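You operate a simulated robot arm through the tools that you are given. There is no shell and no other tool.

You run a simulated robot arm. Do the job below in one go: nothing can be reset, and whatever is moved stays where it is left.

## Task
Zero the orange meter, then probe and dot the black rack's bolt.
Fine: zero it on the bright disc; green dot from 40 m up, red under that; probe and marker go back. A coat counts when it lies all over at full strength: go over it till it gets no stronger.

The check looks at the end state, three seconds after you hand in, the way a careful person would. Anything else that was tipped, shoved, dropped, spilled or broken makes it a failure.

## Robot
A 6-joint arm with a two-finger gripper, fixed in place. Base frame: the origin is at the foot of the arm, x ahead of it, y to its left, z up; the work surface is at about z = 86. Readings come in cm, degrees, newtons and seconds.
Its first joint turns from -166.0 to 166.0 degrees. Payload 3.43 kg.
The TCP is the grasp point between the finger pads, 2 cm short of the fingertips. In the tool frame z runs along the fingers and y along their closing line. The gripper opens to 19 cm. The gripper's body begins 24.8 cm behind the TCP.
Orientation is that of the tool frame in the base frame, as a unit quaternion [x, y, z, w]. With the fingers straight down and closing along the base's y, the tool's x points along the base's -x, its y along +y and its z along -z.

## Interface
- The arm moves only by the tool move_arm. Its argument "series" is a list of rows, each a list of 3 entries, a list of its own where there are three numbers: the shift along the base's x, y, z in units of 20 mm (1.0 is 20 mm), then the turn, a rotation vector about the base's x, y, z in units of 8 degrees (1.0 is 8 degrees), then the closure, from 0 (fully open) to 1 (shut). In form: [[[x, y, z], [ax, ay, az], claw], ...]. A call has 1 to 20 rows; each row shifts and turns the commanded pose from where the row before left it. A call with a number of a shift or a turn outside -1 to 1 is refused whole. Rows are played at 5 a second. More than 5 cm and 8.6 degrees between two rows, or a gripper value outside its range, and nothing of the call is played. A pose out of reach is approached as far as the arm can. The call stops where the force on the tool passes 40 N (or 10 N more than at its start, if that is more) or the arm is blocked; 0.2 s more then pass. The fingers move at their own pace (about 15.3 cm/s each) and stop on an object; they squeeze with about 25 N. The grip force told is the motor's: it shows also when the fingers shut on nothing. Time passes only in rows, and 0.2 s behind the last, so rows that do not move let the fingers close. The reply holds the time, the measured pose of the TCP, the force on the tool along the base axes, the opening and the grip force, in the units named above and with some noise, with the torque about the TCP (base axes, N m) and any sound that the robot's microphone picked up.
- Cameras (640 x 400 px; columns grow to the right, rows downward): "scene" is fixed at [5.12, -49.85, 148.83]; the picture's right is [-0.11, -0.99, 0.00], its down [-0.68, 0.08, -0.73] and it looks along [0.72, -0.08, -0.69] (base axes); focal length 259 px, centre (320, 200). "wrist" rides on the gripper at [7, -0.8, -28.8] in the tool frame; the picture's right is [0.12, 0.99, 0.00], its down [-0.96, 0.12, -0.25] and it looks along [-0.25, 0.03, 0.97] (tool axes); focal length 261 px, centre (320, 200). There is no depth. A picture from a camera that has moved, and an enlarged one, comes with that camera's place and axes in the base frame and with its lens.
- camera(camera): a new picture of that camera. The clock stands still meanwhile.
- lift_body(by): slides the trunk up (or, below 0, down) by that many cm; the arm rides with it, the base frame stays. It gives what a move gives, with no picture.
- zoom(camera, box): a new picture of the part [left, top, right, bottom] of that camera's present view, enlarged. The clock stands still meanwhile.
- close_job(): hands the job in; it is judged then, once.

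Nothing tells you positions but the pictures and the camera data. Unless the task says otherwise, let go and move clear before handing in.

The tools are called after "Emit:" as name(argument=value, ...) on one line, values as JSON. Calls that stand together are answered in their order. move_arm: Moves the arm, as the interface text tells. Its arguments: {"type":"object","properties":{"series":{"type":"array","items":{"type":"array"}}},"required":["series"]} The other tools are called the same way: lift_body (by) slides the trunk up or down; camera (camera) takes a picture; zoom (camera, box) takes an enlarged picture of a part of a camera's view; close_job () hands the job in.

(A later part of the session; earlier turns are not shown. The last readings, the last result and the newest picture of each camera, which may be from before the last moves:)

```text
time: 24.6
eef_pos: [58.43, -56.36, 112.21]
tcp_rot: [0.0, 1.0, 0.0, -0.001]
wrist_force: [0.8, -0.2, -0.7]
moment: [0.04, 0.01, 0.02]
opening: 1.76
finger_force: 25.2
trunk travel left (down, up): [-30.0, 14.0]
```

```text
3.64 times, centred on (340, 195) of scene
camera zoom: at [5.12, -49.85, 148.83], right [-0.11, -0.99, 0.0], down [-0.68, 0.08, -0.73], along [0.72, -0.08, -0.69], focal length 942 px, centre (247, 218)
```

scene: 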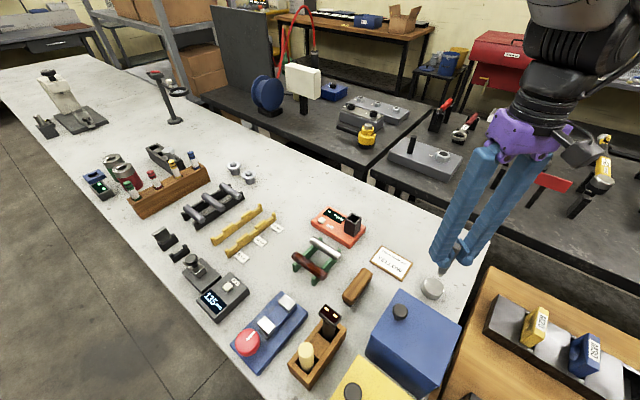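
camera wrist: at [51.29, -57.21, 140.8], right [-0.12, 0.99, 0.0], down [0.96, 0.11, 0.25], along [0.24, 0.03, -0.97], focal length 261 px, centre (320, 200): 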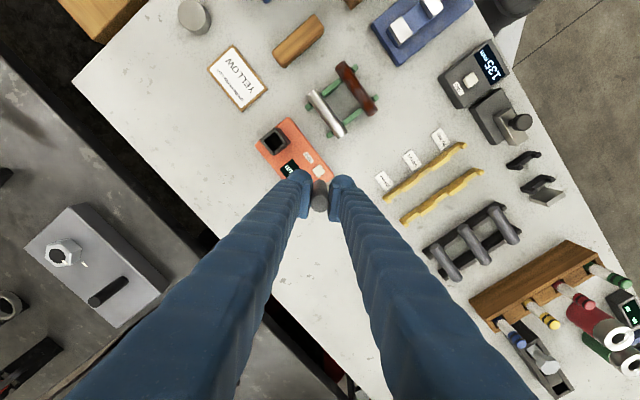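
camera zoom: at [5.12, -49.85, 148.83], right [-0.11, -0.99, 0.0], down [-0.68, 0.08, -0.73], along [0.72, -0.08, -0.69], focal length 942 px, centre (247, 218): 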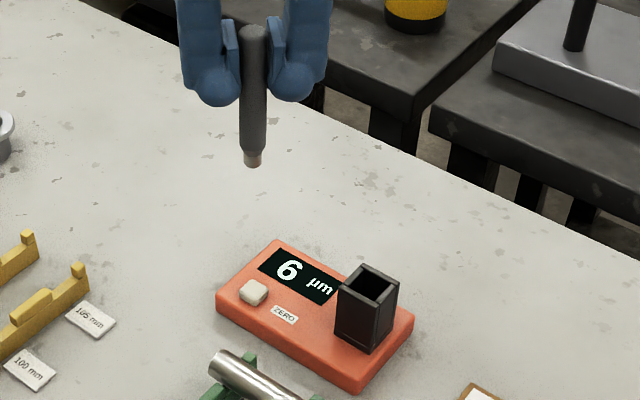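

Emit:
zoom(camera="wrist", box=[272, 140, 368, 220])

```text
5.00 times, centred on (320, 180) of wrist
camera zoom: at [51.29, -57.21, 140.8], right [-0.12, 0.99, 0.0], down [0.96, 0.11, 0.25], along [0.24, 0.03, -0.97], focal length 1303 px, centre (320, 300)
```

zoom: 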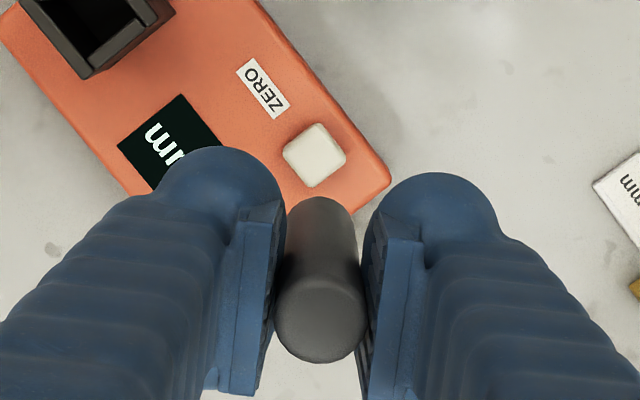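

Emit:
move_arm(series=[[[0, 0, -1], [0, 0, 0], 1], [[0, 0, -1], [0, 0, 0], 1], [[0, 0, -1], [0, 0, 0], 1], [[0, 0, -1], [0, 0, 0], 1], [[0, 0, -1], [0, 0, 0], 1], [[0, 0, -0.5], [0, 0, 0], 1], [[0, 0, -0.2], [0, 0, 0], 1], [[0, 0, 0], [0, 0, 0], 1]])

Emit:
zoom(camera="scene", box=[290, 180, 370, 240])

```text
time: 26.4
eef_pos: [58.32, -56.42, 100.79]
tcp_rot: [0.0, 1.0, 0.0, -0.001]
wrist_force: [-0.7, -0.6, -1.0]
moment: [-0.01, 0.0, 0.03]
opening: 1.76
finger_force: 25.5
trunk travel left (down, up): [-30.0, 14.0]
```

```text
6.67 times, centred on (330, 210) of scene
camera zoom: at [5.12, -49.85, 148.83], right [-0.11, -0.99, 0.0], down [-0.68, 0.08, -0.73], along [0.72, -0.08, -0.69], focal length 1727 px, centre (253, 133)
```

zoom: 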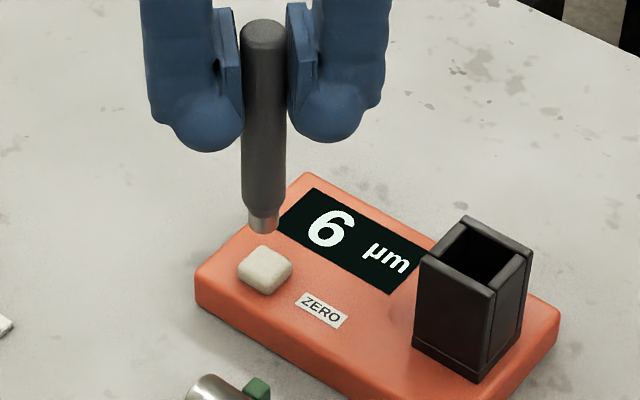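

Emit:
move_arm(series=[[[0, 0, -0.4], [0, 0, 0], 1], [[0, 0, -0.3], [0, 0, 0], 1], [[0, 0, -0.1], [0, 0, 0], 1], [[0, 0, 0], [0, 0, 0], 1]])

Emit:
move_arm(series=[[[0, 0, -0.05], [0, 0, 0], 1], [[0, 0, -0.05], [0, 0, 0], 1], [[0, 0, 0], [0, 0, 0], 1]])

Emit:
zoom(camera="scene", box=[290, 180, 370, 240])

```text
time: 27.4
eef_pos: [58.48, -56.33, 99.18]
tcp_rot: [0.0, 1.0, 0.0, -0.001]
wrist_force: [0.0, 0.0, -0.8]
moment: [-0.04, 0.0, 0.03]
opening: 1.77
finger_force: 24.8
trunk travel left (down, up): [-30.0, 14.0]
```

```text
time: 28.2
eef_pos: [58.47, -56.41, 99.16]
tcp_rot: [0.0, 1.0, 0.0, 0.0]
wrist_force: [0.5, -0.8, -1.0]
moment: [0.04, 0.0, 0.0]
opening: 1.78
finger_force: 25.0
trunk travel left (down, up): [-30.0, 14.0]
```

```text
6.67 times, centred on (330, 210) of scene
camera zoom: at [5.12, -49.85, 148.83], right [-0.11, -0.99, 0.0], down [-0.68, 0.08, -0.73], along [0.72, -0.08, -0.69], focal length 1727 px, centre (253, 133)
```

zoom: 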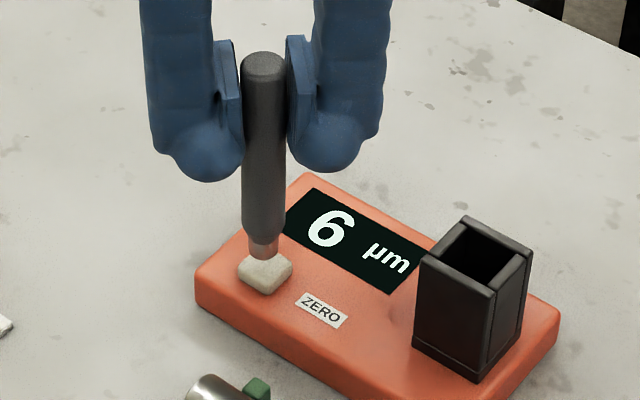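

Emit:
move_arm(series=[[[0, 0, -0.05], [0, 0, 0], 1], [[0, 0, -0.05], [0, 0, 0], 1], [[0, 0, 0], [0, 0, 0], 1]])

Emit:
move_arm(series=[[[0, 0, -0.05], [0, 0, 0], 1], [[0, 0, -0.05], [0, 0, 0], 1], [[0, 0, 0], [0, 0, 0], 1]])

Emit:
zoom(camera="scene", box=[290, 180, 370, 240])

```text
time: 29.0
eef_pos: [58.53, -56.37, 98.87]
tcp_rot: [0.0, 1.0, 0.0, 0.0]
wrist_force: [-0.5, -0.6, -0.1]
moment: [0.02, -0.03, -0.05]
opening: 1.77
finger_force: 24.8
trunk travel left (down, up): [-30.0, 14.0]
```

```text
time: 29.8
eef_pos: [58.56, -56.4, 98.68]
tcp_rot: [0.001, 1.0, -0.001, 0.0]
wrist_force: [0.0, 1.2, -0.1]
moment: [0.01, 0.01, 0.01]
opening: 1.75
finger_force: 25.4
trunk travel left (down, up): [-30.0, 14.0]
```

```text
6.67 times, centred on (330, 210) of scene
camera zoom: at [5.12, -49.85, 148.83], right [-0.11, -0.99, 0.0], down [-0.68, 0.08, -0.73], along [0.72, -0.08, -0.69], focal length 1727 px, centre (253, 133)
```

zoom: 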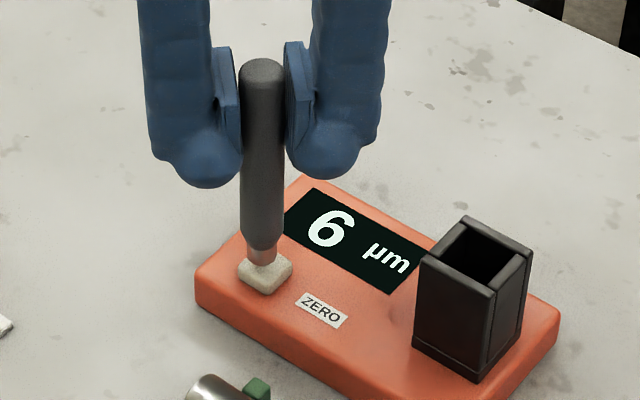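

Emit:
move_arm(series=[[[0, 0, -0.05], [0, 0, 0], 1], [[0, 0, -0.05], [0, 0, 0], 1], [[0, 0, 0], [0, 0, 0], 1]])

Emit:
zoom(camera="scene", box=[290, 180, 370, 240])

```text
time: 30.6
eef_pos: [58.52, -56.33, 98.45]
tcp_rot: [0.0, 1.0, 0.0, 0.001]
wrist_force: [-0.4, 0.0, -0.9]
moment: [0.07, 0.0, -0.01]
opening: 1.8
finger_force: 25.0
trunk travel left (down, up): [-30.0, 14.0]
```

```text
6.67 times, centred on (330, 210) of scene
camera zoom: at [5.12, -49.85, 148.83], right [-0.11, -0.99, 0.0], down [-0.68, 0.08, -0.73], along [0.72, -0.08, -0.69], focal length 1727 px, centre (253, 133)
```

zoom: 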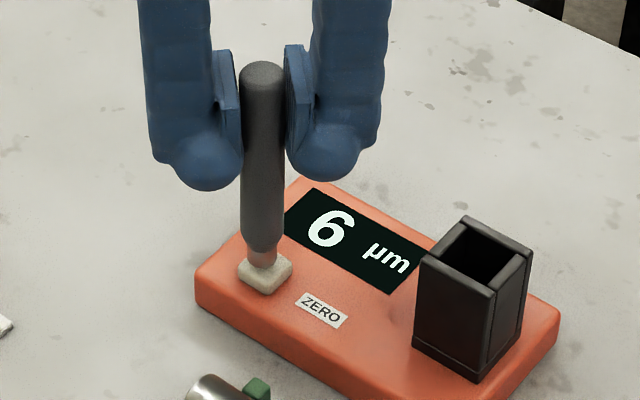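

Emit:
move_arm(series=[[[0, 0, -0.05], [0, 0, 0], 1], [[0, 0, -0.05], [0, 0, 0], 1], [[0, 0, 0], [0, 0, 0], 1]])

Emit:
zoom(camera="scene", box=[306, 205, 346, 235])

```text
time: 31.4
eef_pos: [58.51, -56.15, 98.35]
tcp_rot: [0.0, 1.0, 0.0, 0.0]
wrist_force: [1.2, 0.3, -1.3]
moment: [0.0, 0.0, -0.01]
opening: 1.78
finger_force: 25.0
trunk travel left (down, up): [-30.0, 14.0]
```

```text
13.33 times, centred on (326, 220) of scene
camera zoom: at [5.12, -49.85, 148.83], right [-0.11, -0.99, 0.0], down [-0.68, 0.08, -0.73], along [0.72, -0.08, -0.69], focal length 3454 px, centre (240, -67)
```

zoom: 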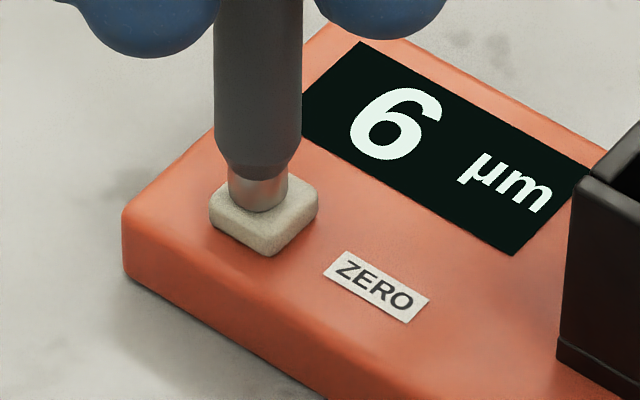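

Emit:
move_arm(series=[[[0, 0, -0.05], [0, 0, 0], 1], [[0, 0, -0.05], [0, 0, 0], 1], [[0, 0, 0], [0, 0, 0], 1]])

Emit:
zoom(camera="scene", box=[306, 205, 346, 235])

```text
time: 32.2
eef_pos: [58.42, -56.33, 98.16]
tcp_rot: [0.0, 1.0, 0.0, 0.0]
wrist_force: [-0.2, 1.2, -0.5]
moment: [0.0, -0.03, -0.03]
opening: 1.78
finger_force: 24.7
trunk travel left (down, up): [-30.0, 14.0]
```

```text
13.33 times, centred on (326, 220) of scene
camera zoom: at [5.12, -49.85, 148.83], right [-0.11, -0.99, 0.0], down [-0.68, 0.08, -0.73], along [0.72, -0.08, -0.69], focal length 3454 px, centre (240, -67)
```

zoom: 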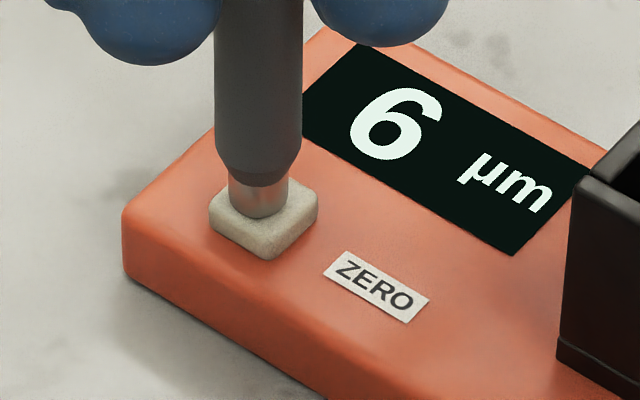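

Emit:
move_arm(series=[[[0, 0, -0.05], [0, 0, 0], 1], [[0, 0, 0], [0, 0, 0], 1]])

Emit:
move_arm(series=[[[0, 0, -0.05], [0, 0, 0], 1], [[0, 0, 0], [0, 0, 0], 1]])

Emit:
zoom(camera="scene", box=[306, 205, 346, 235])

```text
time: 32.8
eef_pos: [58.42, -56.33, 98.04]
tcp_rot: [0.0, 1.0, 0.0, -0.001]
wrist_force: [-0.4, 0.3, 0.5]
moment: [-0.02, -0.06, 0.02]
opening: 1.78
finger_force: 25.1
trunk travel left (down, up): [-30.0, 14.0]
```

```text
time: 33.4
eef_pos: [58.56, -56.24, 97.99]
tcp_rot: [-0.001, 1.0, 0.0, 0.0]
wrist_force: [-0.2, -0.6, 1.2]
moment: [-0.01, 0.03, 0.02]
opening: 1.79
finger_force: 25.1
trunk travel left (down, up): [-30.0, 14.0]
heard: click
```

```text
13.33 times, centred on (326, 220) of scene
camera zoom: at [5.12, -49.85, 148.83], right [-0.11, -0.99, 0.0], down [-0.68, 0.08, -0.73], along [0.72, -0.08, -0.69], focal length 3454 px, centre (240, -67)
```

zoom: 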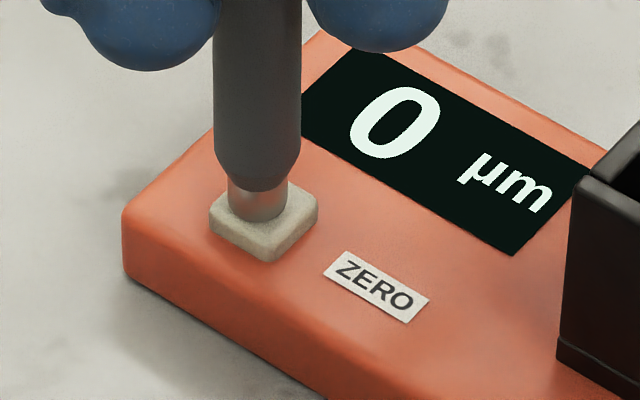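

ZERO clicked and the meter now shows 0 µm. I lift up and carry the probe over toward the bolt in the black rack, then look before touching.

Emit:
move_arm(series=[[[0, 0, 0.6], [0, 0, 0], 1], [[0, 0, 1], [0, 0, 0], 1], [[0, 0, 1], [0, 0, 0], 1], [[0, 0, 1], [0, 0, 0], 1], [[0, 0, 1], [0, 0, 0], 1], [[0, 0, 1], [0, 0, 0], 1], [[0, 0, 1], [0, 0, 0], 1], [[0, 0, 1], [0, 0, 0], 1], [[0, 0, 1], [0, 0, 0], 1], [[0, 0, 0], [0, 0, 0], 1]])

Emit:
zoom(camera="scene", box=[300, 200, 380, 250])

Emit:
move_arm(series=[[[0.628, 0.945, 0], [0, 0, 0], 1], [[0.628, 0.945, 0], [0, 0, 0], 1], [[0.628, 0.945, 0], [0, 0, 0], 1], [[0.628, 0.945, 0], [0, 0, 0], 1], [[0.628, 0.945, 0], [0, 0, 0], 1], [[0.628, 0.945, 0], [0, 0, 0], 1], [[0.628, 0.945, 0], [0, 0, 0], 1], [[0.628, 0.945, 0], [0, 0, 0], 1], [[0.628, 0.945, 0], [0, 0, 0], 1], [[0.628, 0.945, 0], [0, 0, 0], 1], [[0.628, 0.945, 0], [0, 0, 0], 1], [[0.628, 0.945, 0], [0, 0, 0], 1], [[0.628, 0.945, 0], [0, 0, 0], 1], [[0.628, 0.945, 0], [0, 0, 0], 1], [[0, 0, 0], [0, 0, 0], 1]])

Emit:
camera(camera="wrist")

```text
time: 35.6
eef_pos: [58.53, -56.44, 115.24]
tcp_rot: [0.001, 1.0, 0.0, -0.001]
wrist_force: [-0.1, -0.1, -0.1]
moment: [-0.04, 0.04, 0.0]
opening: 1.78
finger_force: 24.8
trunk travel left (down, up): [-30.0, 14.0]
```

```text
8.00 times, centred on (340, 225) of scene
camera zoom: at [5.12, -49.85, 148.83], right [-0.11, -0.99, 0.0], down [-0.68, 0.08, -0.73], along [0.72, -0.08, -0.69], focal length 2072 px, centre (160, 0)
```

zoom: 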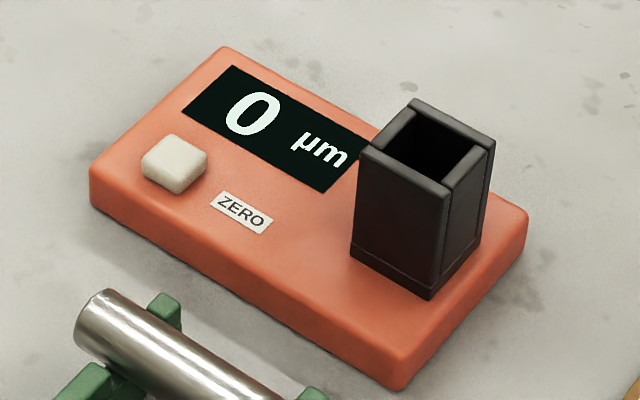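

```text
time: 38.8
eef_pos: [76.05, -29.83, 115.19]
tcp_rot: [0.0, 1.0, 0.0, -0.001]
wrist_force: [-0.7, 0.5, -0.4]
moment: [-0.05, -0.01, -0.02]
opening: 1.78
finger_force: 25.2
trunk travel left (down, up): [-30.0, 14.0]
```

```text
taken
camera wrist: at [69.02, -30.68, 143.61], right [-0.12, 0.99, 0.0], down [0.96, 0.12, 0.25], along [0.24, 0.03, -0.97], focal length 261 px, centre (320, 200)
```

wrist: 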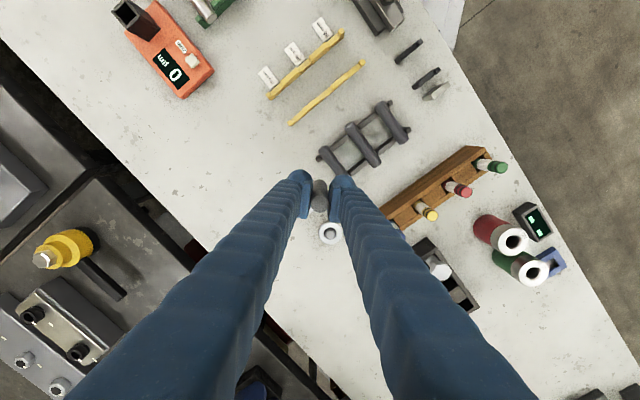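

Emit:
zoom(camera="wrist", box=[380, 140, 540, 310])

Emit:
zoom(camera="wrist", box=[400, 230, 496, 320])

```text
2.35 times, centred on (460, 225) of wrist
camera zoom: at [69.02, -30.68, 143.61], right [-0.12, 0.99, 0.0], down [0.96, 0.12, 0.25], along [0.24, 0.03, -0.97], focal length 613 px, centre (-9, 141)
```

zoom: 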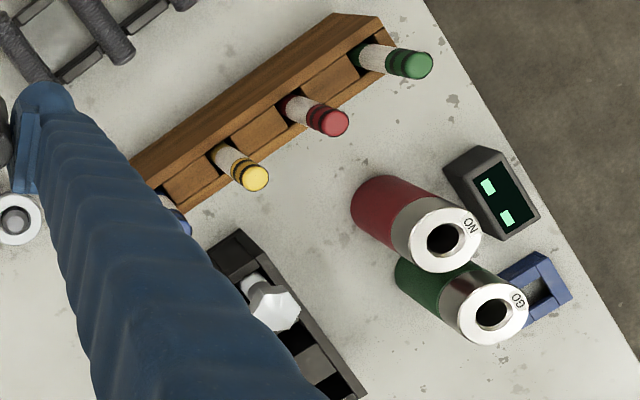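

```text
4.44 times, centred on (448, 275) of wrist
camera zoom: at [69.02, -30.68, 143.61], right [-0.12, 0.99, 0.0], down [0.96, 0.12, 0.25], along [0.24, 0.03, -0.97], focal length 1158 px, centre (-249, -133)
```

zoom: 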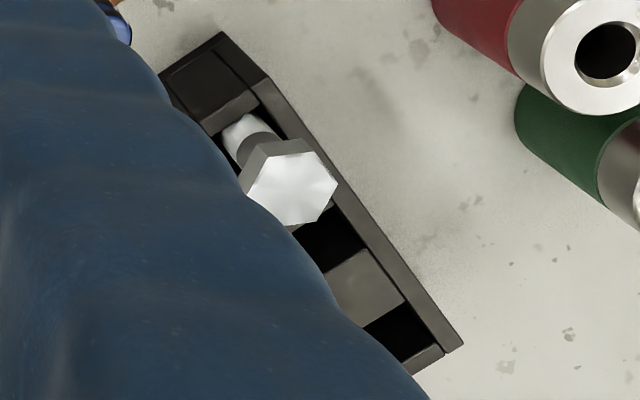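

The bolt head's top centre works out at about (92.8,-3.2,96.5). I move the probe above it.

Emit:
move_arm(series=[[[0.6007, 0.955, 0], [0, 0, 0], 1], [[0.6007, 0.955, 0], [0, 0, 0], 1], [[0.6007, 0.955, 0], [0, 0, 0], 1], [[0.6007, 0.955, 0], [0, 0, 0], 1], [[0.6007, 0.955, 0], [0, 0, 0], 1], [[0.6007, 0.955, 0], [0, 0, 0], 1], [[0.6007, 0.955, 0], [0, 0, 0], 1], [[0.6007, 0.955, 0], [0, 0, 0], 1], [[0.6007, 0.955, 0], [0, 0, 0], 1], [[0.6007, 0.955, 0], [0, 0, 0], 1], [[0.6007, 0.955, 0], [0, 0, 0], 1], [[0.6007, 0.955, 0], [0, 0, 0], 1], [[0.6007, 0.955, 0], [0, 0, 0], 1], [[0.6007, 0.955, 0], [0, 0, 0], 1], [[0, 0, 0], [0, 0, 0], 1], [[0, 0, 0], [0, 0, 0], 1]])

Emit:
camera(camera="wrist")

Emit:
zoom(camera="wrist", box=[272, 140, 368, 220])

Emit:
zoom(camera="scene", box=[120, 100, 220, 180])

Emit:
zoom(camera="scene", box=[300, 200, 380, 250])

```text
time: 42.2
eef_pos: [92.87, -3.34, 114.99]
tcp_rot: [0.0, 1.0, 0.001, -0.001]
wrist_force: [0.3, -0.4, -0.4]
moment: [0.07, -0.02, 0.0]
opening: 1.75
finger_force: 24.6
trunk travel left (down, up): [-30.0, 14.0]
```

```text
taken
camera wrist: at [85.81, -4.23, 143.58], right [-0.12, 0.99, 0.0], down [0.96, 0.11, 0.25], along [0.24, 0.03, -0.97], focal length 261 px, centre (320, 200)
```

wrist: 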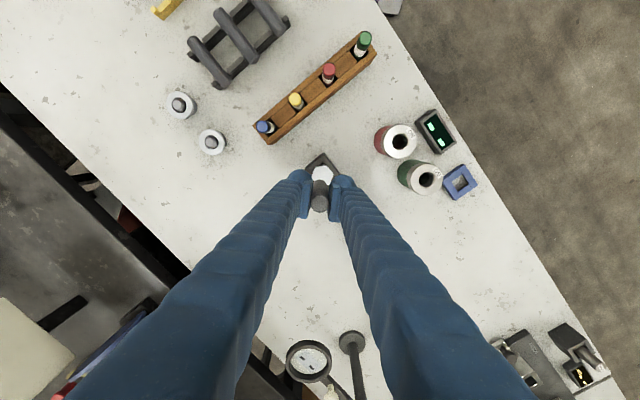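

```text
5.00 times, centred on (320, 180) of wrist
camera zoom: at [85.81, -4.23, 143.58], right [-0.12, 0.99, 0.0], down [0.96, 0.11, 0.25], along [0.24, 0.03, -0.97], focal length 1303 px, centre (320, 300)
```

zoom: 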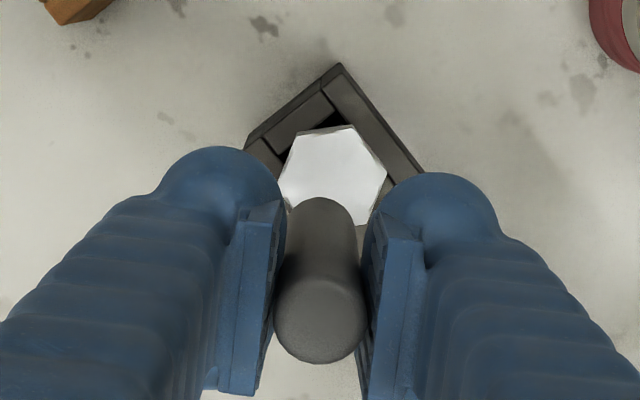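

```text
5.00 times, centred on (170, 140) of scene
camera zoom: at [5.12, -49.85, 148.83], right [-0.11, -0.99, 0.0], down [-0.68, 0.08, -0.73], along [0.72, -0.08, -0.69], focal length 1295 px, centre (1070, 500)
```

zoom: 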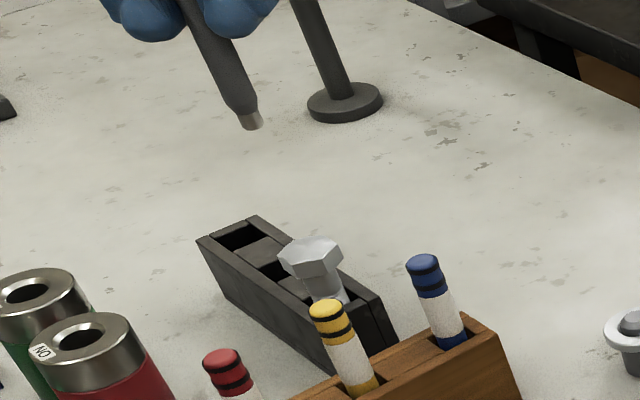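

```text
8.00 times, centred on (340, 225) of scene
camera zoom: at [5.12, -49.85, 148.83], right [-0.11, -0.99, 0.0], down [-0.68, 0.08, -0.73], along [0.72, -0.08, -0.69], focal length 2072 px, centre (160, 0)
```

zoom: 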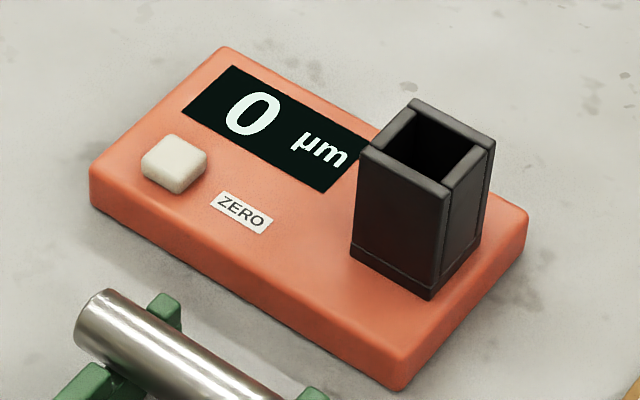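

Emit:
move_arm(series=[[[0.12, 0.15, -0.6], [0, 0, 0], 1], [[0, 0, -0.9], [0, 0, 0], 1], [[0, 0, -0.9], [0, 0, 0], 1], [[0, 0, -0.9], [0, 0, 0], 1], [[0, 0, -0.5], [0, 0, 0], 1], [[0, 0, 0], [0, 0, 0], 1]])

Emit:
zoom(camera="scene", box=[130, 120, 210, 180])

Emit:
zoom(camera="wrist", box=[272, 140, 368, 220])

```text
time: 43.6
eef_pos: [93.16, -2.78, 107.5]
tcp_rot: [0.0, 1.0, 0.0, 0.0]
wrist_force: [0.6, -0.1, -0.1]
moment: [-0.04, -0.01, 0.02]
opening: 1.77
finger_force: 24.9
trunk travel left (down, up): [-30.0, 14.0]
```

```text
6.67 times, centred on (170, 150) of scene
camera zoom: at [5.12, -49.85, 148.83], right [-0.11, -0.99, 0.0], down [-0.68, 0.08, -0.73], along [0.72, -0.08, -0.69], focal length 1727 px, centre (1320, 533)
```

zoom: 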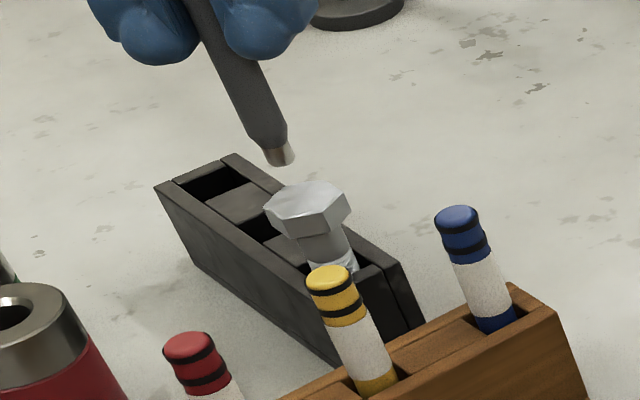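

```text
5.00 times, centred on (320, 180) of wrist
camera zoom: at [86.02, -3.66, 136.03], right [-0.12, 0.99, 0.0], down [0.96, 0.12, 0.25], along [0.24, 0.03, -0.97], focal length 1303 px, centre (320, 300)
```

zoom: 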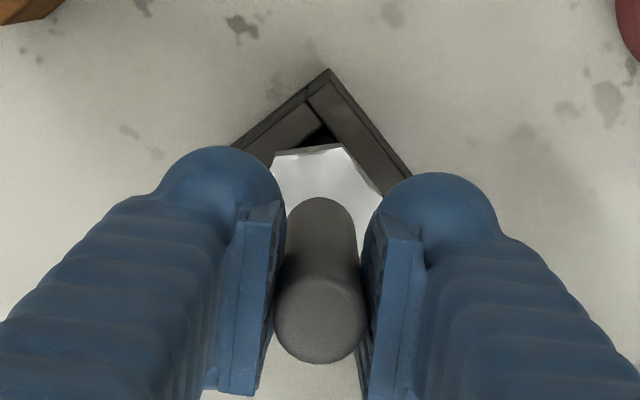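

Emit:
move_arm(series=[[[0, 0, -0.3], [0, 0, 0], 1], [[0, 0, -0.2], [0, 0, 0], 1], [[0, 0, -0.1], [0, 0, 0], 1], [[0, 0, 0], [0, 0, 0], 1]])

Emit:
zoom(camera="scene", box=[150, 135, 190, 165])

```text
time: 44.6
eef_pos: [93.14, -2.85, 106.42]
tcp_rot: [0.0, 1.0, 0.0, -0.001]
wrist_force: [-1.0, -0.2, -1.4]
moment: [-0.02, 0.0, -0.01]
opening: 1.78
finger_force: 25.1
trunk travel left (down, up): [-30.0, 14.0]
```

```text
13.33 times, centred on (170, 150) of scene
camera zoom: at [5.12, -49.85, 148.83], right [-0.11, -0.99, 0.0], down [-0.68, 0.08, -0.73], along [0.72, -0.08, -0.69], focal length 3454 px, centre (2320, 867)
```

zoom: 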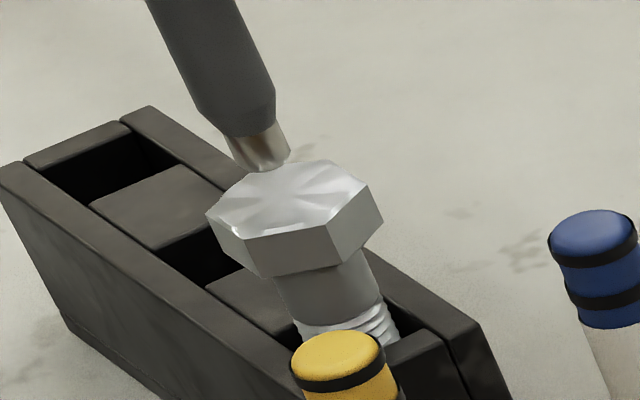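

Emit:
move_arm(series=[[[0, 0, -0.2], [0, 0, 0], 1], [[0, 0, -0.1], [0, 0, 0], 1], [[0, 0, 0], [0, 0, 0], 1]])

Emit:
move_arm(series=[[[0, 0, -0.05], [0, 0, 0], 1], [[0, 0, -0.05], [0, 0, 0], 1], [[0, 0, 0], [0, 0, 0], 1]])

Emit:
zoom(camera="scene", box=[150, 135, 190, 165])

```text
time: 45.4
eef_pos: [93.18, -2.85, 105.67]
tcp_rot: [0.0, 1.0, 0.0, 0.0]
wrist_force: [-0.8, 0.6, -0.2]
moment: [0.0, -0.02, -0.01]
opening: 1.76
finger_force: 25.3
trunk travel left (down, up): [-30.0, 14.0]
```

```text
time: 46.2
eef_pos: [93.22, -2.82, 105.46]
tcp_rot: [0.0, 1.0, 0.0, -0.001]
wrist_force: [-0.1, 0.1, -1.0]
moment: [0.0, 0.01, 0.02]
opening: 1.78
finger_force: 24.8
trunk travel left (down, up): [-30.0, 14.0]
```

```text
13.33 times, centred on (170, 150) of scene
camera zoom: at [5.12, -49.85, 148.83], right [-0.11, -0.99, 0.0], down [-0.68, 0.08, -0.73], along [0.72, -0.08, -0.69], focal length 3454 px, centre (2320, 867)
```

zoom: 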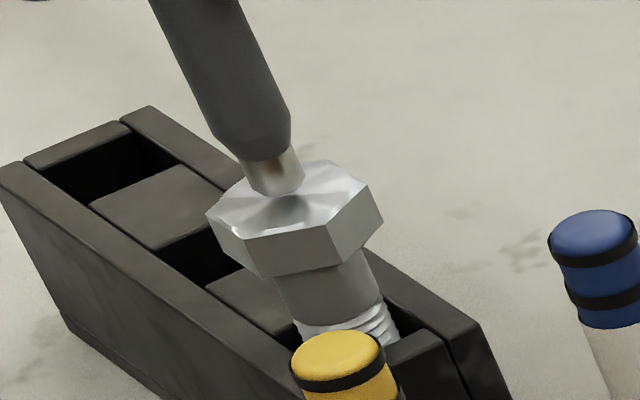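

Emit:
move_arm(series=[[[0, 0, -0.05], [0, 0, 0], 1], [[0, 0, -0.05], [0, 0, 0], 1], [[0, 0, 0], [0, 0, 0], 1]])

Emit:
move_arm(series=[[[0, 0, -0.05], [0, 0, 0], 1], [[0, 0, -0.05], [0, 0, 0], 1], [[0, 0, 0], [0, 0, 0], 1]])

Emit:
zoom(camera="scene", box=[150, 135, 190, 165])

Emit:
zoom(camera="scene", box=[300, 200, 380, 250])

```text
time: 47.0
eef_pos: [93.1, -2.85, 105.38]
tcp_rot: [0.0, 1.0, 0.0, -0.001]
wrist_force: [0.1, 0.7, -0.5]
moment: [0.01, -0.01, 0.04]
opening: 1.77
finger_force: 24.7
trunk travel left (down, up): [-30.0, 14.0]
```

```text
time: 47.8
eef_pos: [93.16, -2.89, 105.21]
tcp_rot: [0.0, 1.0, 0.0, -0.001]
wrist_force: [-0.1, -0.3, -0.1]
moment: [-0.02, 0.0, 0.01]
opening: 1.79
finger_force: 25.0
trunk travel left (down, up): [-30.0, 14.0]
```

```text
13.33 times, centred on (170, 150) of scene
camera zoom: at [5.12, -49.85, 148.83], right [-0.11, -0.99, 0.0], down [-0.68, 0.08, -0.73], along [0.72, -0.08, -0.69], focal length 3454 px, centre (2320, 867)
```

zoom: 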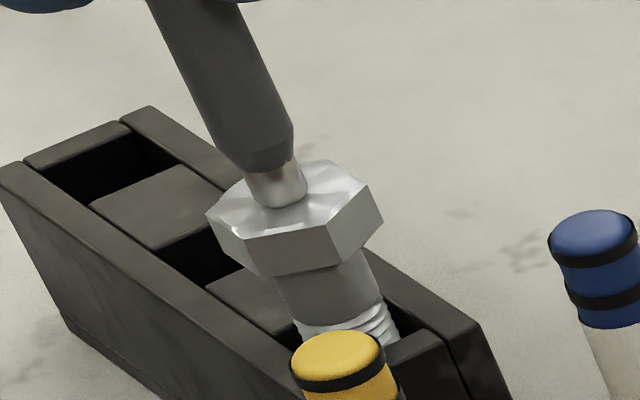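

```text
8.00 times, centred on (340, 225) of scene
camera zoom: at [5.12, -49.85, 148.83], right [-0.11, -0.99, 0.0], down [-0.68, 0.08, -0.73], along [0.72, -0.08, -0.69], focal length 2072 px, centre (160, 0)
```

zoom: 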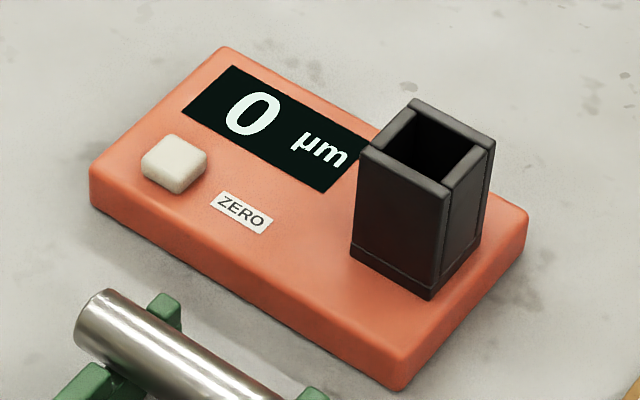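

Emit:
move_arm(series=[[[0, 0, -0.05], [0, 0, 0], 1], [[0, 0, 0], [0, 0, 0], 1]])

Emit:
move_arm(series=[[[0, 0, -0.04], [0, 0, 0], 1], [[0, 0, 0], [0, 0, 0], 1]])

Emit:
zoom(camera="scene", box=[150, 135, 190, 165])

Emit:
zoom(camera="scene", box=[300, 200, 380, 250])

```text
time: 48.4
eef_pos: [93.14, -2.9, 105.22]
tcp_rot: [0.0, 1.0, 0.0, 0.001]
wrist_force: [-1.3, 0.7, 8.0]
moment: [0.04, 0.07, -0.04]
opening: 1.75
finger_force: 25.0
trunk travel left (down, up): [-30.0, 14.0]
```

```text
time: 49.0
eef_pos: [93.16, -2.82, 105.05]
tcp_rot: [0.0, 1.0, 0.0, 0.001]
wrist_force: [0.5, -0.8, 17.7]
moment: [-0.06, -0.01, -0.03]
opening: 1.78
finger_force: 24.8
trunk travel left (down, up): [-30.0, 14.0]
```

```text
13.33 times, centred on (170, 150) of scene
camera zoom: at [5.12, -49.85, 148.83], right [-0.11, -0.99, 0.0], down [-0.68, 0.08, -0.73], along [0.72, -0.08, -0.69], focal length 3454 px, centre (2320, 867)
```

zoom: 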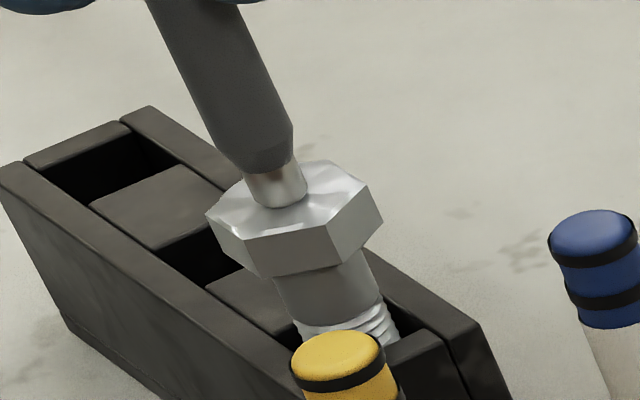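

```text
8.00 times, centred on (340, 225) of scene
camera zoom: at [5.12, -49.85, 148.83], right [-0.11, -0.99, 0.0], down [-0.68, 0.08, -0.73], along [0.72, -0.08, -0.69], focal length 2072 px, centre (160, 0)
```

zoom: 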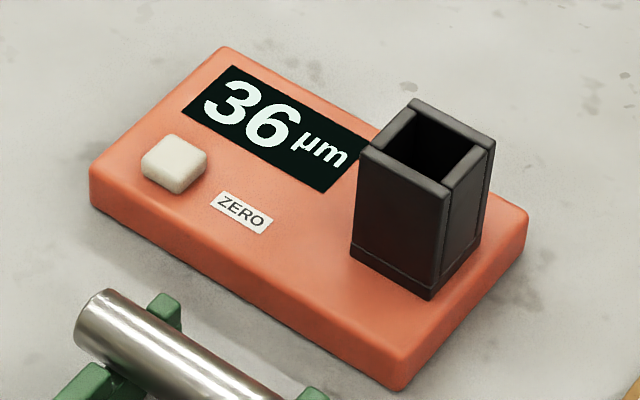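

The bolt reads 36 µm, under 40, so it needs a red dot. I lift off and take the probe back to its holder.

Emit:
move_arm(series=[[[0, 0, 0], [0, 0, 0], 1], [[0, 0, 0], [0, 0, 0], 1], [[0, 0, 0.2], [0, 0, 0], 1], [[0, 0, 0.5], [0, 0, 0], 1], [[0, 0, 1], [0, 0, 0], 1], [[0, 0, 1], [0, 0, 0], 1], [[0, 0, 1], [0, 0, 0], 1], [[0, 0, 1], [0, 0, 0], 1], [[0, 0, 0.38], [0, 0, 0], 1], [[0, 0, 0], [0, 0, 0], 1]])

Emit:
zoom(camera="scene", box=[130, 100, 210, 180])

Emit:
zoom(camera="scene", box=[300, 200, 380, 250])

Emit:
zoom(camera="wrist", box=[230, 30, 390, 130])

```text
time: 51.2
eef_pos: [93.25, -2.8, 114.99]
tcp_rot: [0.0, 1.0, 0.0, -0.001]
wrist_force: [-0.2, 0.8, 0.0]
moment: [-0.04, -0.02, -0.01]
opening: 1.78
finger_force: 24.6
trunk travel left (down, up): [-30.0, 14.0]
```

```text
5.00 times, centred on (170, 140) of scene
camera zoom: at [5.12, -49.85, 148.83], right [-0.11, -0.99, 0.0], down [-0.68, 0.08, -0.73], along [0.72, -0.08, -0.69], focal length 1295 px, centre (1070, 500)
```

zoom: 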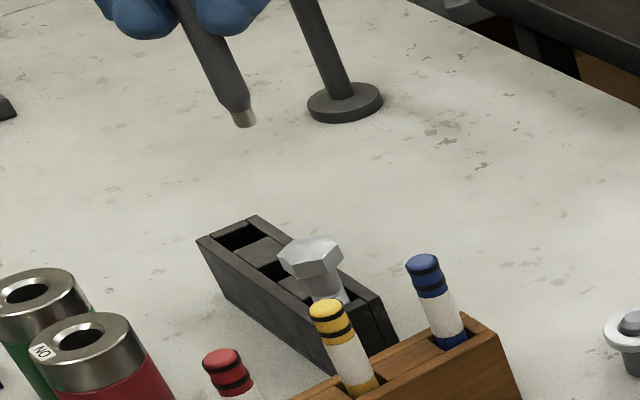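

```text
8.00 times, centred on (340, 225) of scene
camera zoom: at [5.12, -49.85, 148.83], right [-0.11, -0.99, 0.0], down [-0.68, 0.08, -0.73], along [0.72, -0.08, -0.69], focal length 2072 px, centre (160, 0)
```

zoom: 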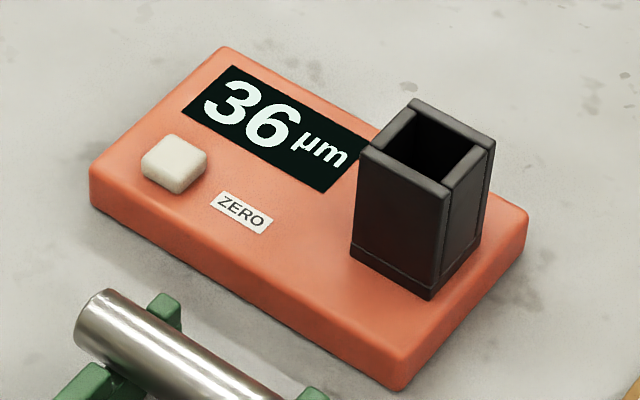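

```text
4.00 times, centred on (310, 80) of wrist
camera zoom: at [86.05, -3.72, 143.64], right [-0.12, 0.99, 0.0], down [0.96, 0.12, 0.25], along [0.24, 0.03, -0.97], focal length 1043 px, centre (360, 680)
```

zoom: 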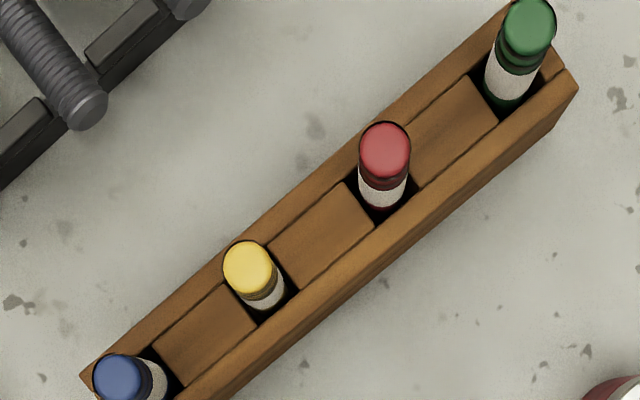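

Reading of 36 µm holds. Now the probe goes back over its holder at (53.7,-65.0).

Emit:
move_arm(series=[[[-0.6147, -0.9703, 0], [0, 0, 0], 1], [[-0.6147, -0.9703, 0], [0, 0, 0], 1], [[-0.6147, -0.9703, 0], [0, 0, 0], 1], [[-0.6147, -0.9703, 0], [0, 0, 0], 1], [[-0.6147, -0.9703, 0], [0, 0, 0], 1], [[-0.6147, -0.9703, 0], [0, 0, 0], 1], [[-0.6147, -0.9703, 0], [0, 0, 0], 1], [[-0.6147, -0.9703, 0], [0, 0, 0], 1], [[-0.6147, -0.9703, 0], [0, 0, 0], 1], [[-0.6147, -0.9703, 0], [0, 0, 0], 1], [[-0.6147, -0.9703, 0], [0, 0, 0], 1], [[-0.6147, -0.9703, 0], [0, 0, 0], 1], [[-0.6147, -0.9703, 0], [0, 0, 0], 1], [[-0.6147, -0.9703, 0], [0, 0, 0], 1], [[-0.6147, -0.9703, 0], [0, 0, 0], 1], [[-0.6147, -0.9703, 0], [0, 0, 0], 1]])

Emit:
move_arm(series=[[[-0.6147, -0.9703, 0], [0, 0, 0], 1], [[-0.6147, -0.9703, 0], [0, 0, 0], 1], [[-0.6147, -0.9703, 0], [0, 0, 0], 1], [[-0.6147, -0.9703, 0], [0, 0, 0], 1], [[-0.6147, -0.9703, 0], [0, 0, 0], 1], [[-0.6147, -0.9703, 0], [0, 0, 0], 1], [[-0.6147, -0.9703, 0], [0, 0, 0], 1], [[-0.6147, -0.9703, 0], [0, 0, 0], 1], [[-0.6147, -0.9703, 0], [0, 0, 0], 1], [[-0.6147, -0.9703, 0], [0, 0, 0], 1], [[-0.6147, -0.9703, 0], [0, 0, 0], 1], [[-0.6147, -0.9703, 0], [0, 0, 0], 1], [[-0.6147, -0.9703, 0], [0, 0, 0], 1], [[-0.6147, -0.9703, 0], [0, 0, 0], 1], [[-0.6147, -0.9703, 0], [0, 0, 0], 1], [[-0.6147, -0.9703, 0], [0, 0, 0], 1], [[0, 0, 0], [0, 0, 0], 1], [[0, 0, 0], [0, 0, 0], 1]])

Emit:
zoom(camera="wrist", box=[272, 140, 368, 220])

Emit:
zoom(camera="scene", box=[310, 140, 400, 240])

```text
time: 54.6
eef_pos: [73.3, -34.01, 115.24]
tcp_rot: [0.0, 1.0, 0.0, 0.0]
wrist_force: [-0.5, 0.5, -0.7]
moment: [0.04, -0.06, 0.02]
opening: 1.76
finger_force: 24.5
trunk travel left (down, up): [-30.0, 14.0]
```

```text
time: 58.4
eef_pos: [53.72, -64.86, 115.09]
tcp_rot: [-0.001, 1.0, 0.0, 0.0]
wrist_force: [-0.5, 0.6, 0.4]
moment: [-0.03, 0.0, 0.02]
opening: 1.79
finger_force: 25.1
trunk travel left (down, up): [-30.0, 14.0]
```

```text
5.00 times, centred on (320, 180) of wrist
camera zoom: at [46.64, -65.75, 143.71], right [-0.12, 0.99, 0.0], down [0.96, 0.12, 0.25], along [0.25, 0.03, -0.97], focal length 1303 px, centre (320, 300)
```

zoom: 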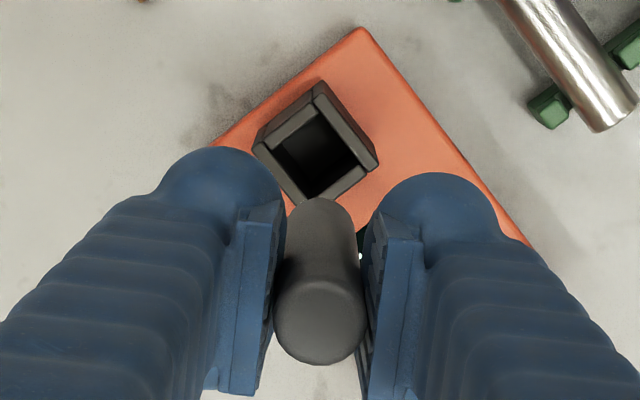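

```text
4.00 times, centred on (355, 190) of scene
camera zoom: at [5.12, -49.85, 148.83], right [-0.11, -0.99, 0.0], down [-0.68, 0.08, -0.73], along [0.72, -0.08, -0.69], focal length 1036 px, centre (180, 240)
```

zoom: 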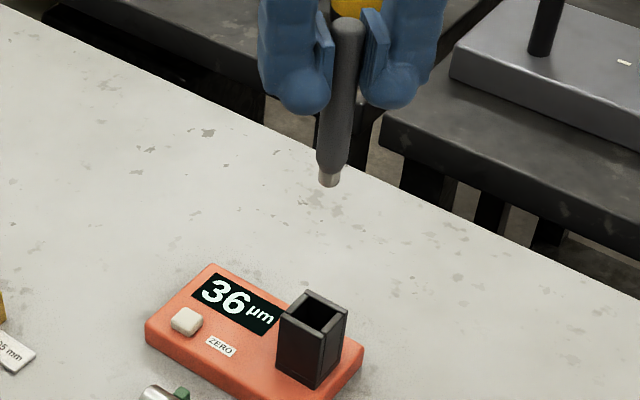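

Emit:
move_arm(series=[[[0, 0, -1], [0, 0, 0], 1], [[0, 0, -1], [0, 0, 0], 1], [[0, 0, -1], [0, 0, 0], 1], [[0, 0, -1], [0, 0, 0], 1], [[0, 0, -1], [0, 0, 0], 1], [[0, 0, -0.5], [0, 0, 0], 1], [[0, 0, 0], [0, 0, 0], 1]])

Emit:
zoom(camera="scene", box=[325, 180, 385, 240])

Emit:
zoom(camera="wrist", box=[288, 150, 352, 210])

```text
time: 60.0
eef_pos: [53.87, -64.94, 104.16]
tcp_rot: [0.0, 1.0, -0.001, 0.0]
wrist_force: [-0.1, 0.1, 0.3]
moment: [0.0, -0.01, 0.02]
opening: 1.76
finger_force: 25.0
trunk travel left (down, up): [-30.0, 14.0]
```

```text
6.67 times, centred on (355, 210) of scene
camera zoom: at [5.12, -49.85, 148.83], right [-0.11, -0.99, 0.0], down [-0.68, 0.08, -0.73], along [0.72, -0.08, -0.69], focal length 1727 px, centre (87, 133)
```

zoom: 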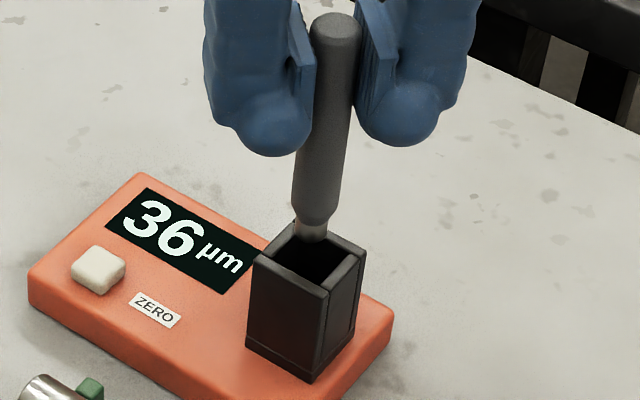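

```text
6.67 times, centred on (320, 180) of wrist
camera zoom: at [46.63, -65.83, 132.76], right [-0.12, 0.99, 0.0], down [0.96, 0.12, 0.25], along [0.25, 0.03, -0.97], focal length 1738 px, centre (320, 333)
```

zoom: 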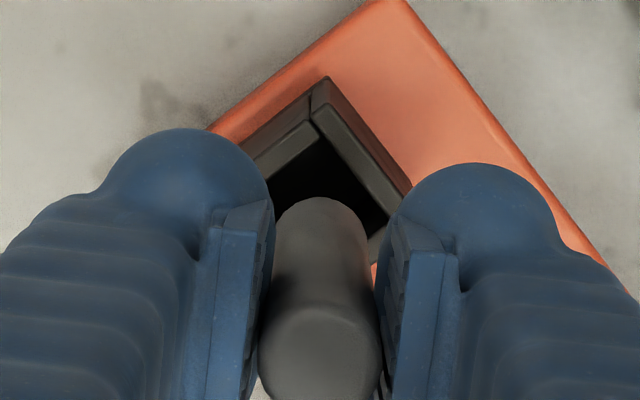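

Emit:
move_arm(series=[[[0, 0, -0.3], [0, 0, 0], 1], [[0, 0, -0.3], [0, 0, 0], 1], [[0, 0, -0.3], [0, 0, 0], 1], [[0, 0, -0.3], [0, 0, 0], 1], [[0, 0, 0], [0, 0, 0], 1]])

Emit:
zoom(camera="scene", box=[325, 180, 385, 240])

```text
time: 61.2
eef_pos: [53.88, -64.95, 101.76]
tcp_rot: [0.0, 1.0, 0.001, 0.0]
wrist_force: [-0.1, 0.0, -1.0]
moment: [0.0, 0.01, -0.01]
opening: 1.78
finger_force: 25.0
trunk travel left (down, up): [-30.0, 14.0]
```

```text
6.67 times, centred on (355, 210) of scene
camera zoom: at [5.12, -49.85, 148.83], right [-0.11, -0.99, 0.0], down [-0.68, 0.08, -0.73], along [0.72, -0.08, -0.69], focal length 1727 px, centre (87, 133)
```

zoom: 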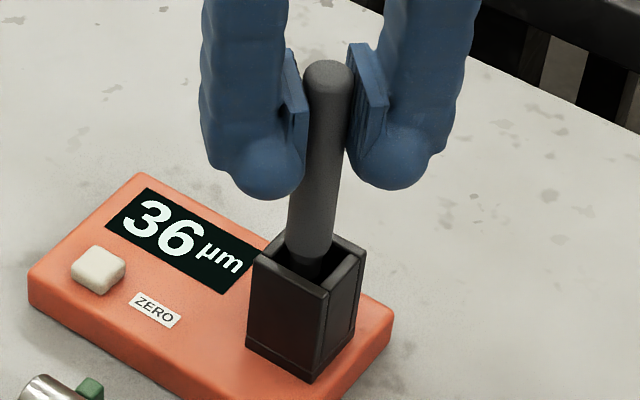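

Emit:
move_arm(series=[[[0, 0, -0.3], [0, 0, 0], 1], [[0, 0, -0.3], [0, 0, 0], 1], [[0, 0, -0.3], [0, 0, 0], 1], [[0, 0, -0.3], [0, 0, 0], 1], [[0, 0, -0.3], [0, 0, 0], 1], [[0, 0, -0.15], [0, 0, 0], 1], [[0, 0, -0.05], [0, 0, 0], 1], [[0, 0, 0], [0, 0, 0], 1]])

Emit:
zoom(camera="scene", box=[325, 180, 385, 240])

```text
time: 63.0
eef_pos: [53.78, -64.85, 98.14]
tcp_rot: [0.0, 1.0, -0.001, 0.0]
wrist_force: [-0.2, 0.7, -0.6]
moment: [0.0, 0.03, 0.01]
opening: 1.77
finger_force: 24.9
trunk travel left (down, up): [-30.0, 14.0]
```

```text
6.67 times, centred on (355, 210) of scene
camera zoom: at [5.12, -49.85, 148.83], right [-0.11, -0.99, 0.0], down [-0.68, 0.08, -0.73], along [0.72, -0.08, -0.69], focal length 1727 px, centre (87, 133)
```

zoom: 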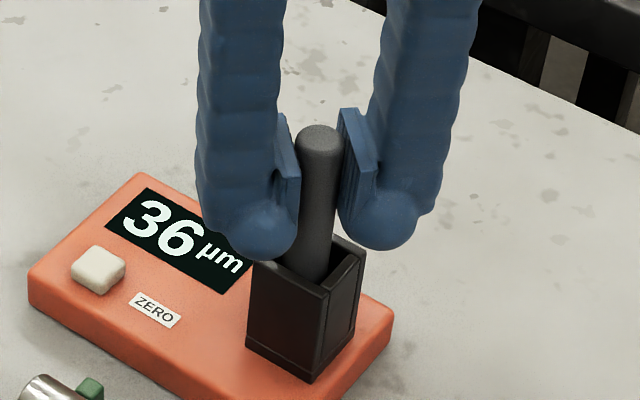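

Emit:
move_arm(series=[[[0, 0, -0.05], [0, 0, 0], 1], [[0, 0, -0.05], [0, 0, 0], 1], [[0, 0, 0], [0, 0, 0], 1]])

Emit:
move_arm(series=[[[0, 0, -0.04], [0, 0, 0], 1], [[0, 0, 0], [0, 0, 0], 1]])

```text
time: 63.8
eef_pos: [53.92, -64.93, 98.04]
tcp_rot: [0.0, 1.0, 0.001, 0.0]
wrist_force: [0.4, 0.5, -0.7]
moment: [0.03, 0.02, -0.01]
opening: 1.74
finger_force: 25.3
trunk travel left (down, up): [-30.0, 14.0]
```

```text
time: 64.4
eef_pos: [53.79, -64.87, 98.04]
tcp_rot: [0.0, 1.0, -0.001, 0.0]
wrist_force: [-1.4, -0.2, 5.2]
moment: [-0.01, 0.13, 0.01]
opening: 1.77
finger_force: 24.7
trunk travel left (down, up): [-30.0, 14.0]
```

The probe is seated on the holder's floor (a light 5 N). I release it, opening only part way, and rise.

Emit:
move_arm(series=[[[0, 0, 0], [0, 0, 0], 0.8], [[0, 0, 0], [0, 0, 0], 0.65], [[0, 0, 0], [0, 0, 0], 0.6], [[0, 0, 0.5], [0, 0, 0], 0.6], [[0, 0, 1], [0, 0, 0], 0.6], [[0, 0, 1], [0, 0, 0], 0.6], [[0, 0, 1], [0, 0, 0], 0.6], [[0, 0, 1], [0, 0, 0], 0.6], [[0, 0, 1], [0, 0, 0], 0.6], [[0, 0, 1], [0, 0, 0], 0.6], [[0, 0, 1], [0, 0, 0], 0.6], [[0, 0, 1], [0, 0, 0], 0.6], [[0, 0, 0], [0, 0, 0], 0.6]])

Emit:
zoom(camera="scene", box=[290, 180, 390, 260])

Emit:
zoom(camera="wrist", box=[272, 140, 368, 220])

```text
time: 67.2
eef_pos: [53.83, -64.86, 115.06]
tcp_rot: [0.0, 1.0, 0.0, -0.001]
wrist_force: [-0.3, 0.5, 0.2]
moment: [-0.04, 0.01, -0.01]
opening: 7.59
finger_force: 0.1
trunk travel left (down, up): [-30.0, 14.0]
```

```text
5.00 times, centred on (340, 220) of scene
camera zoom: at [5.12, -49.85, 148.83], right [-0.11, -0.99, 0.0], down [-0.68, 0.08, -0.73], along [0.72, -0.08, -0.69], focal length 1295 px, centre (220, 100)
```

zoom: 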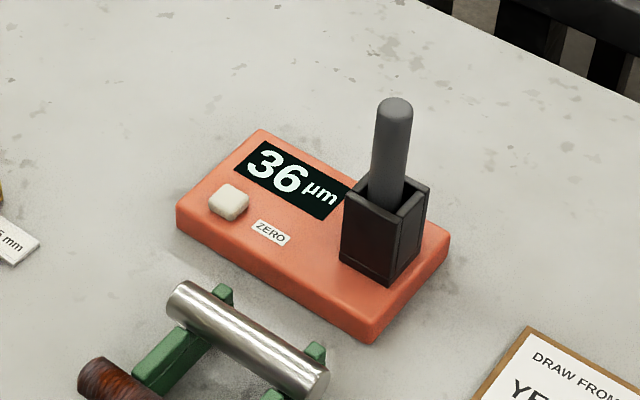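

```text
5.00 times, centred on (320, 180) of wrist
camera zoom: at [46.74, -65.72, 143.53], right [-0.12, 0.99, 0.0], down [0.96, 0.12, 0.25], along [0.24, 0.03, -0.97], focal length 1303 px, centre (320, 300)
```

zoom: 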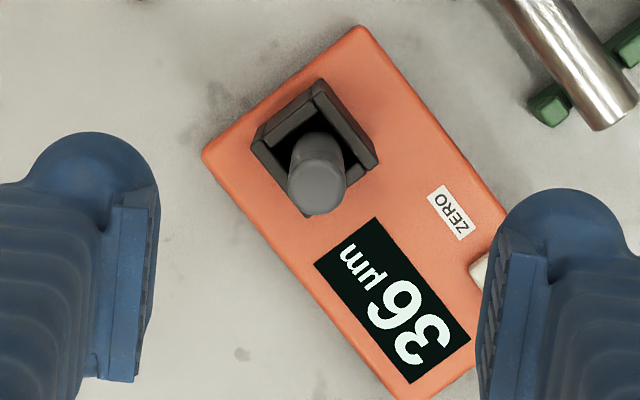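

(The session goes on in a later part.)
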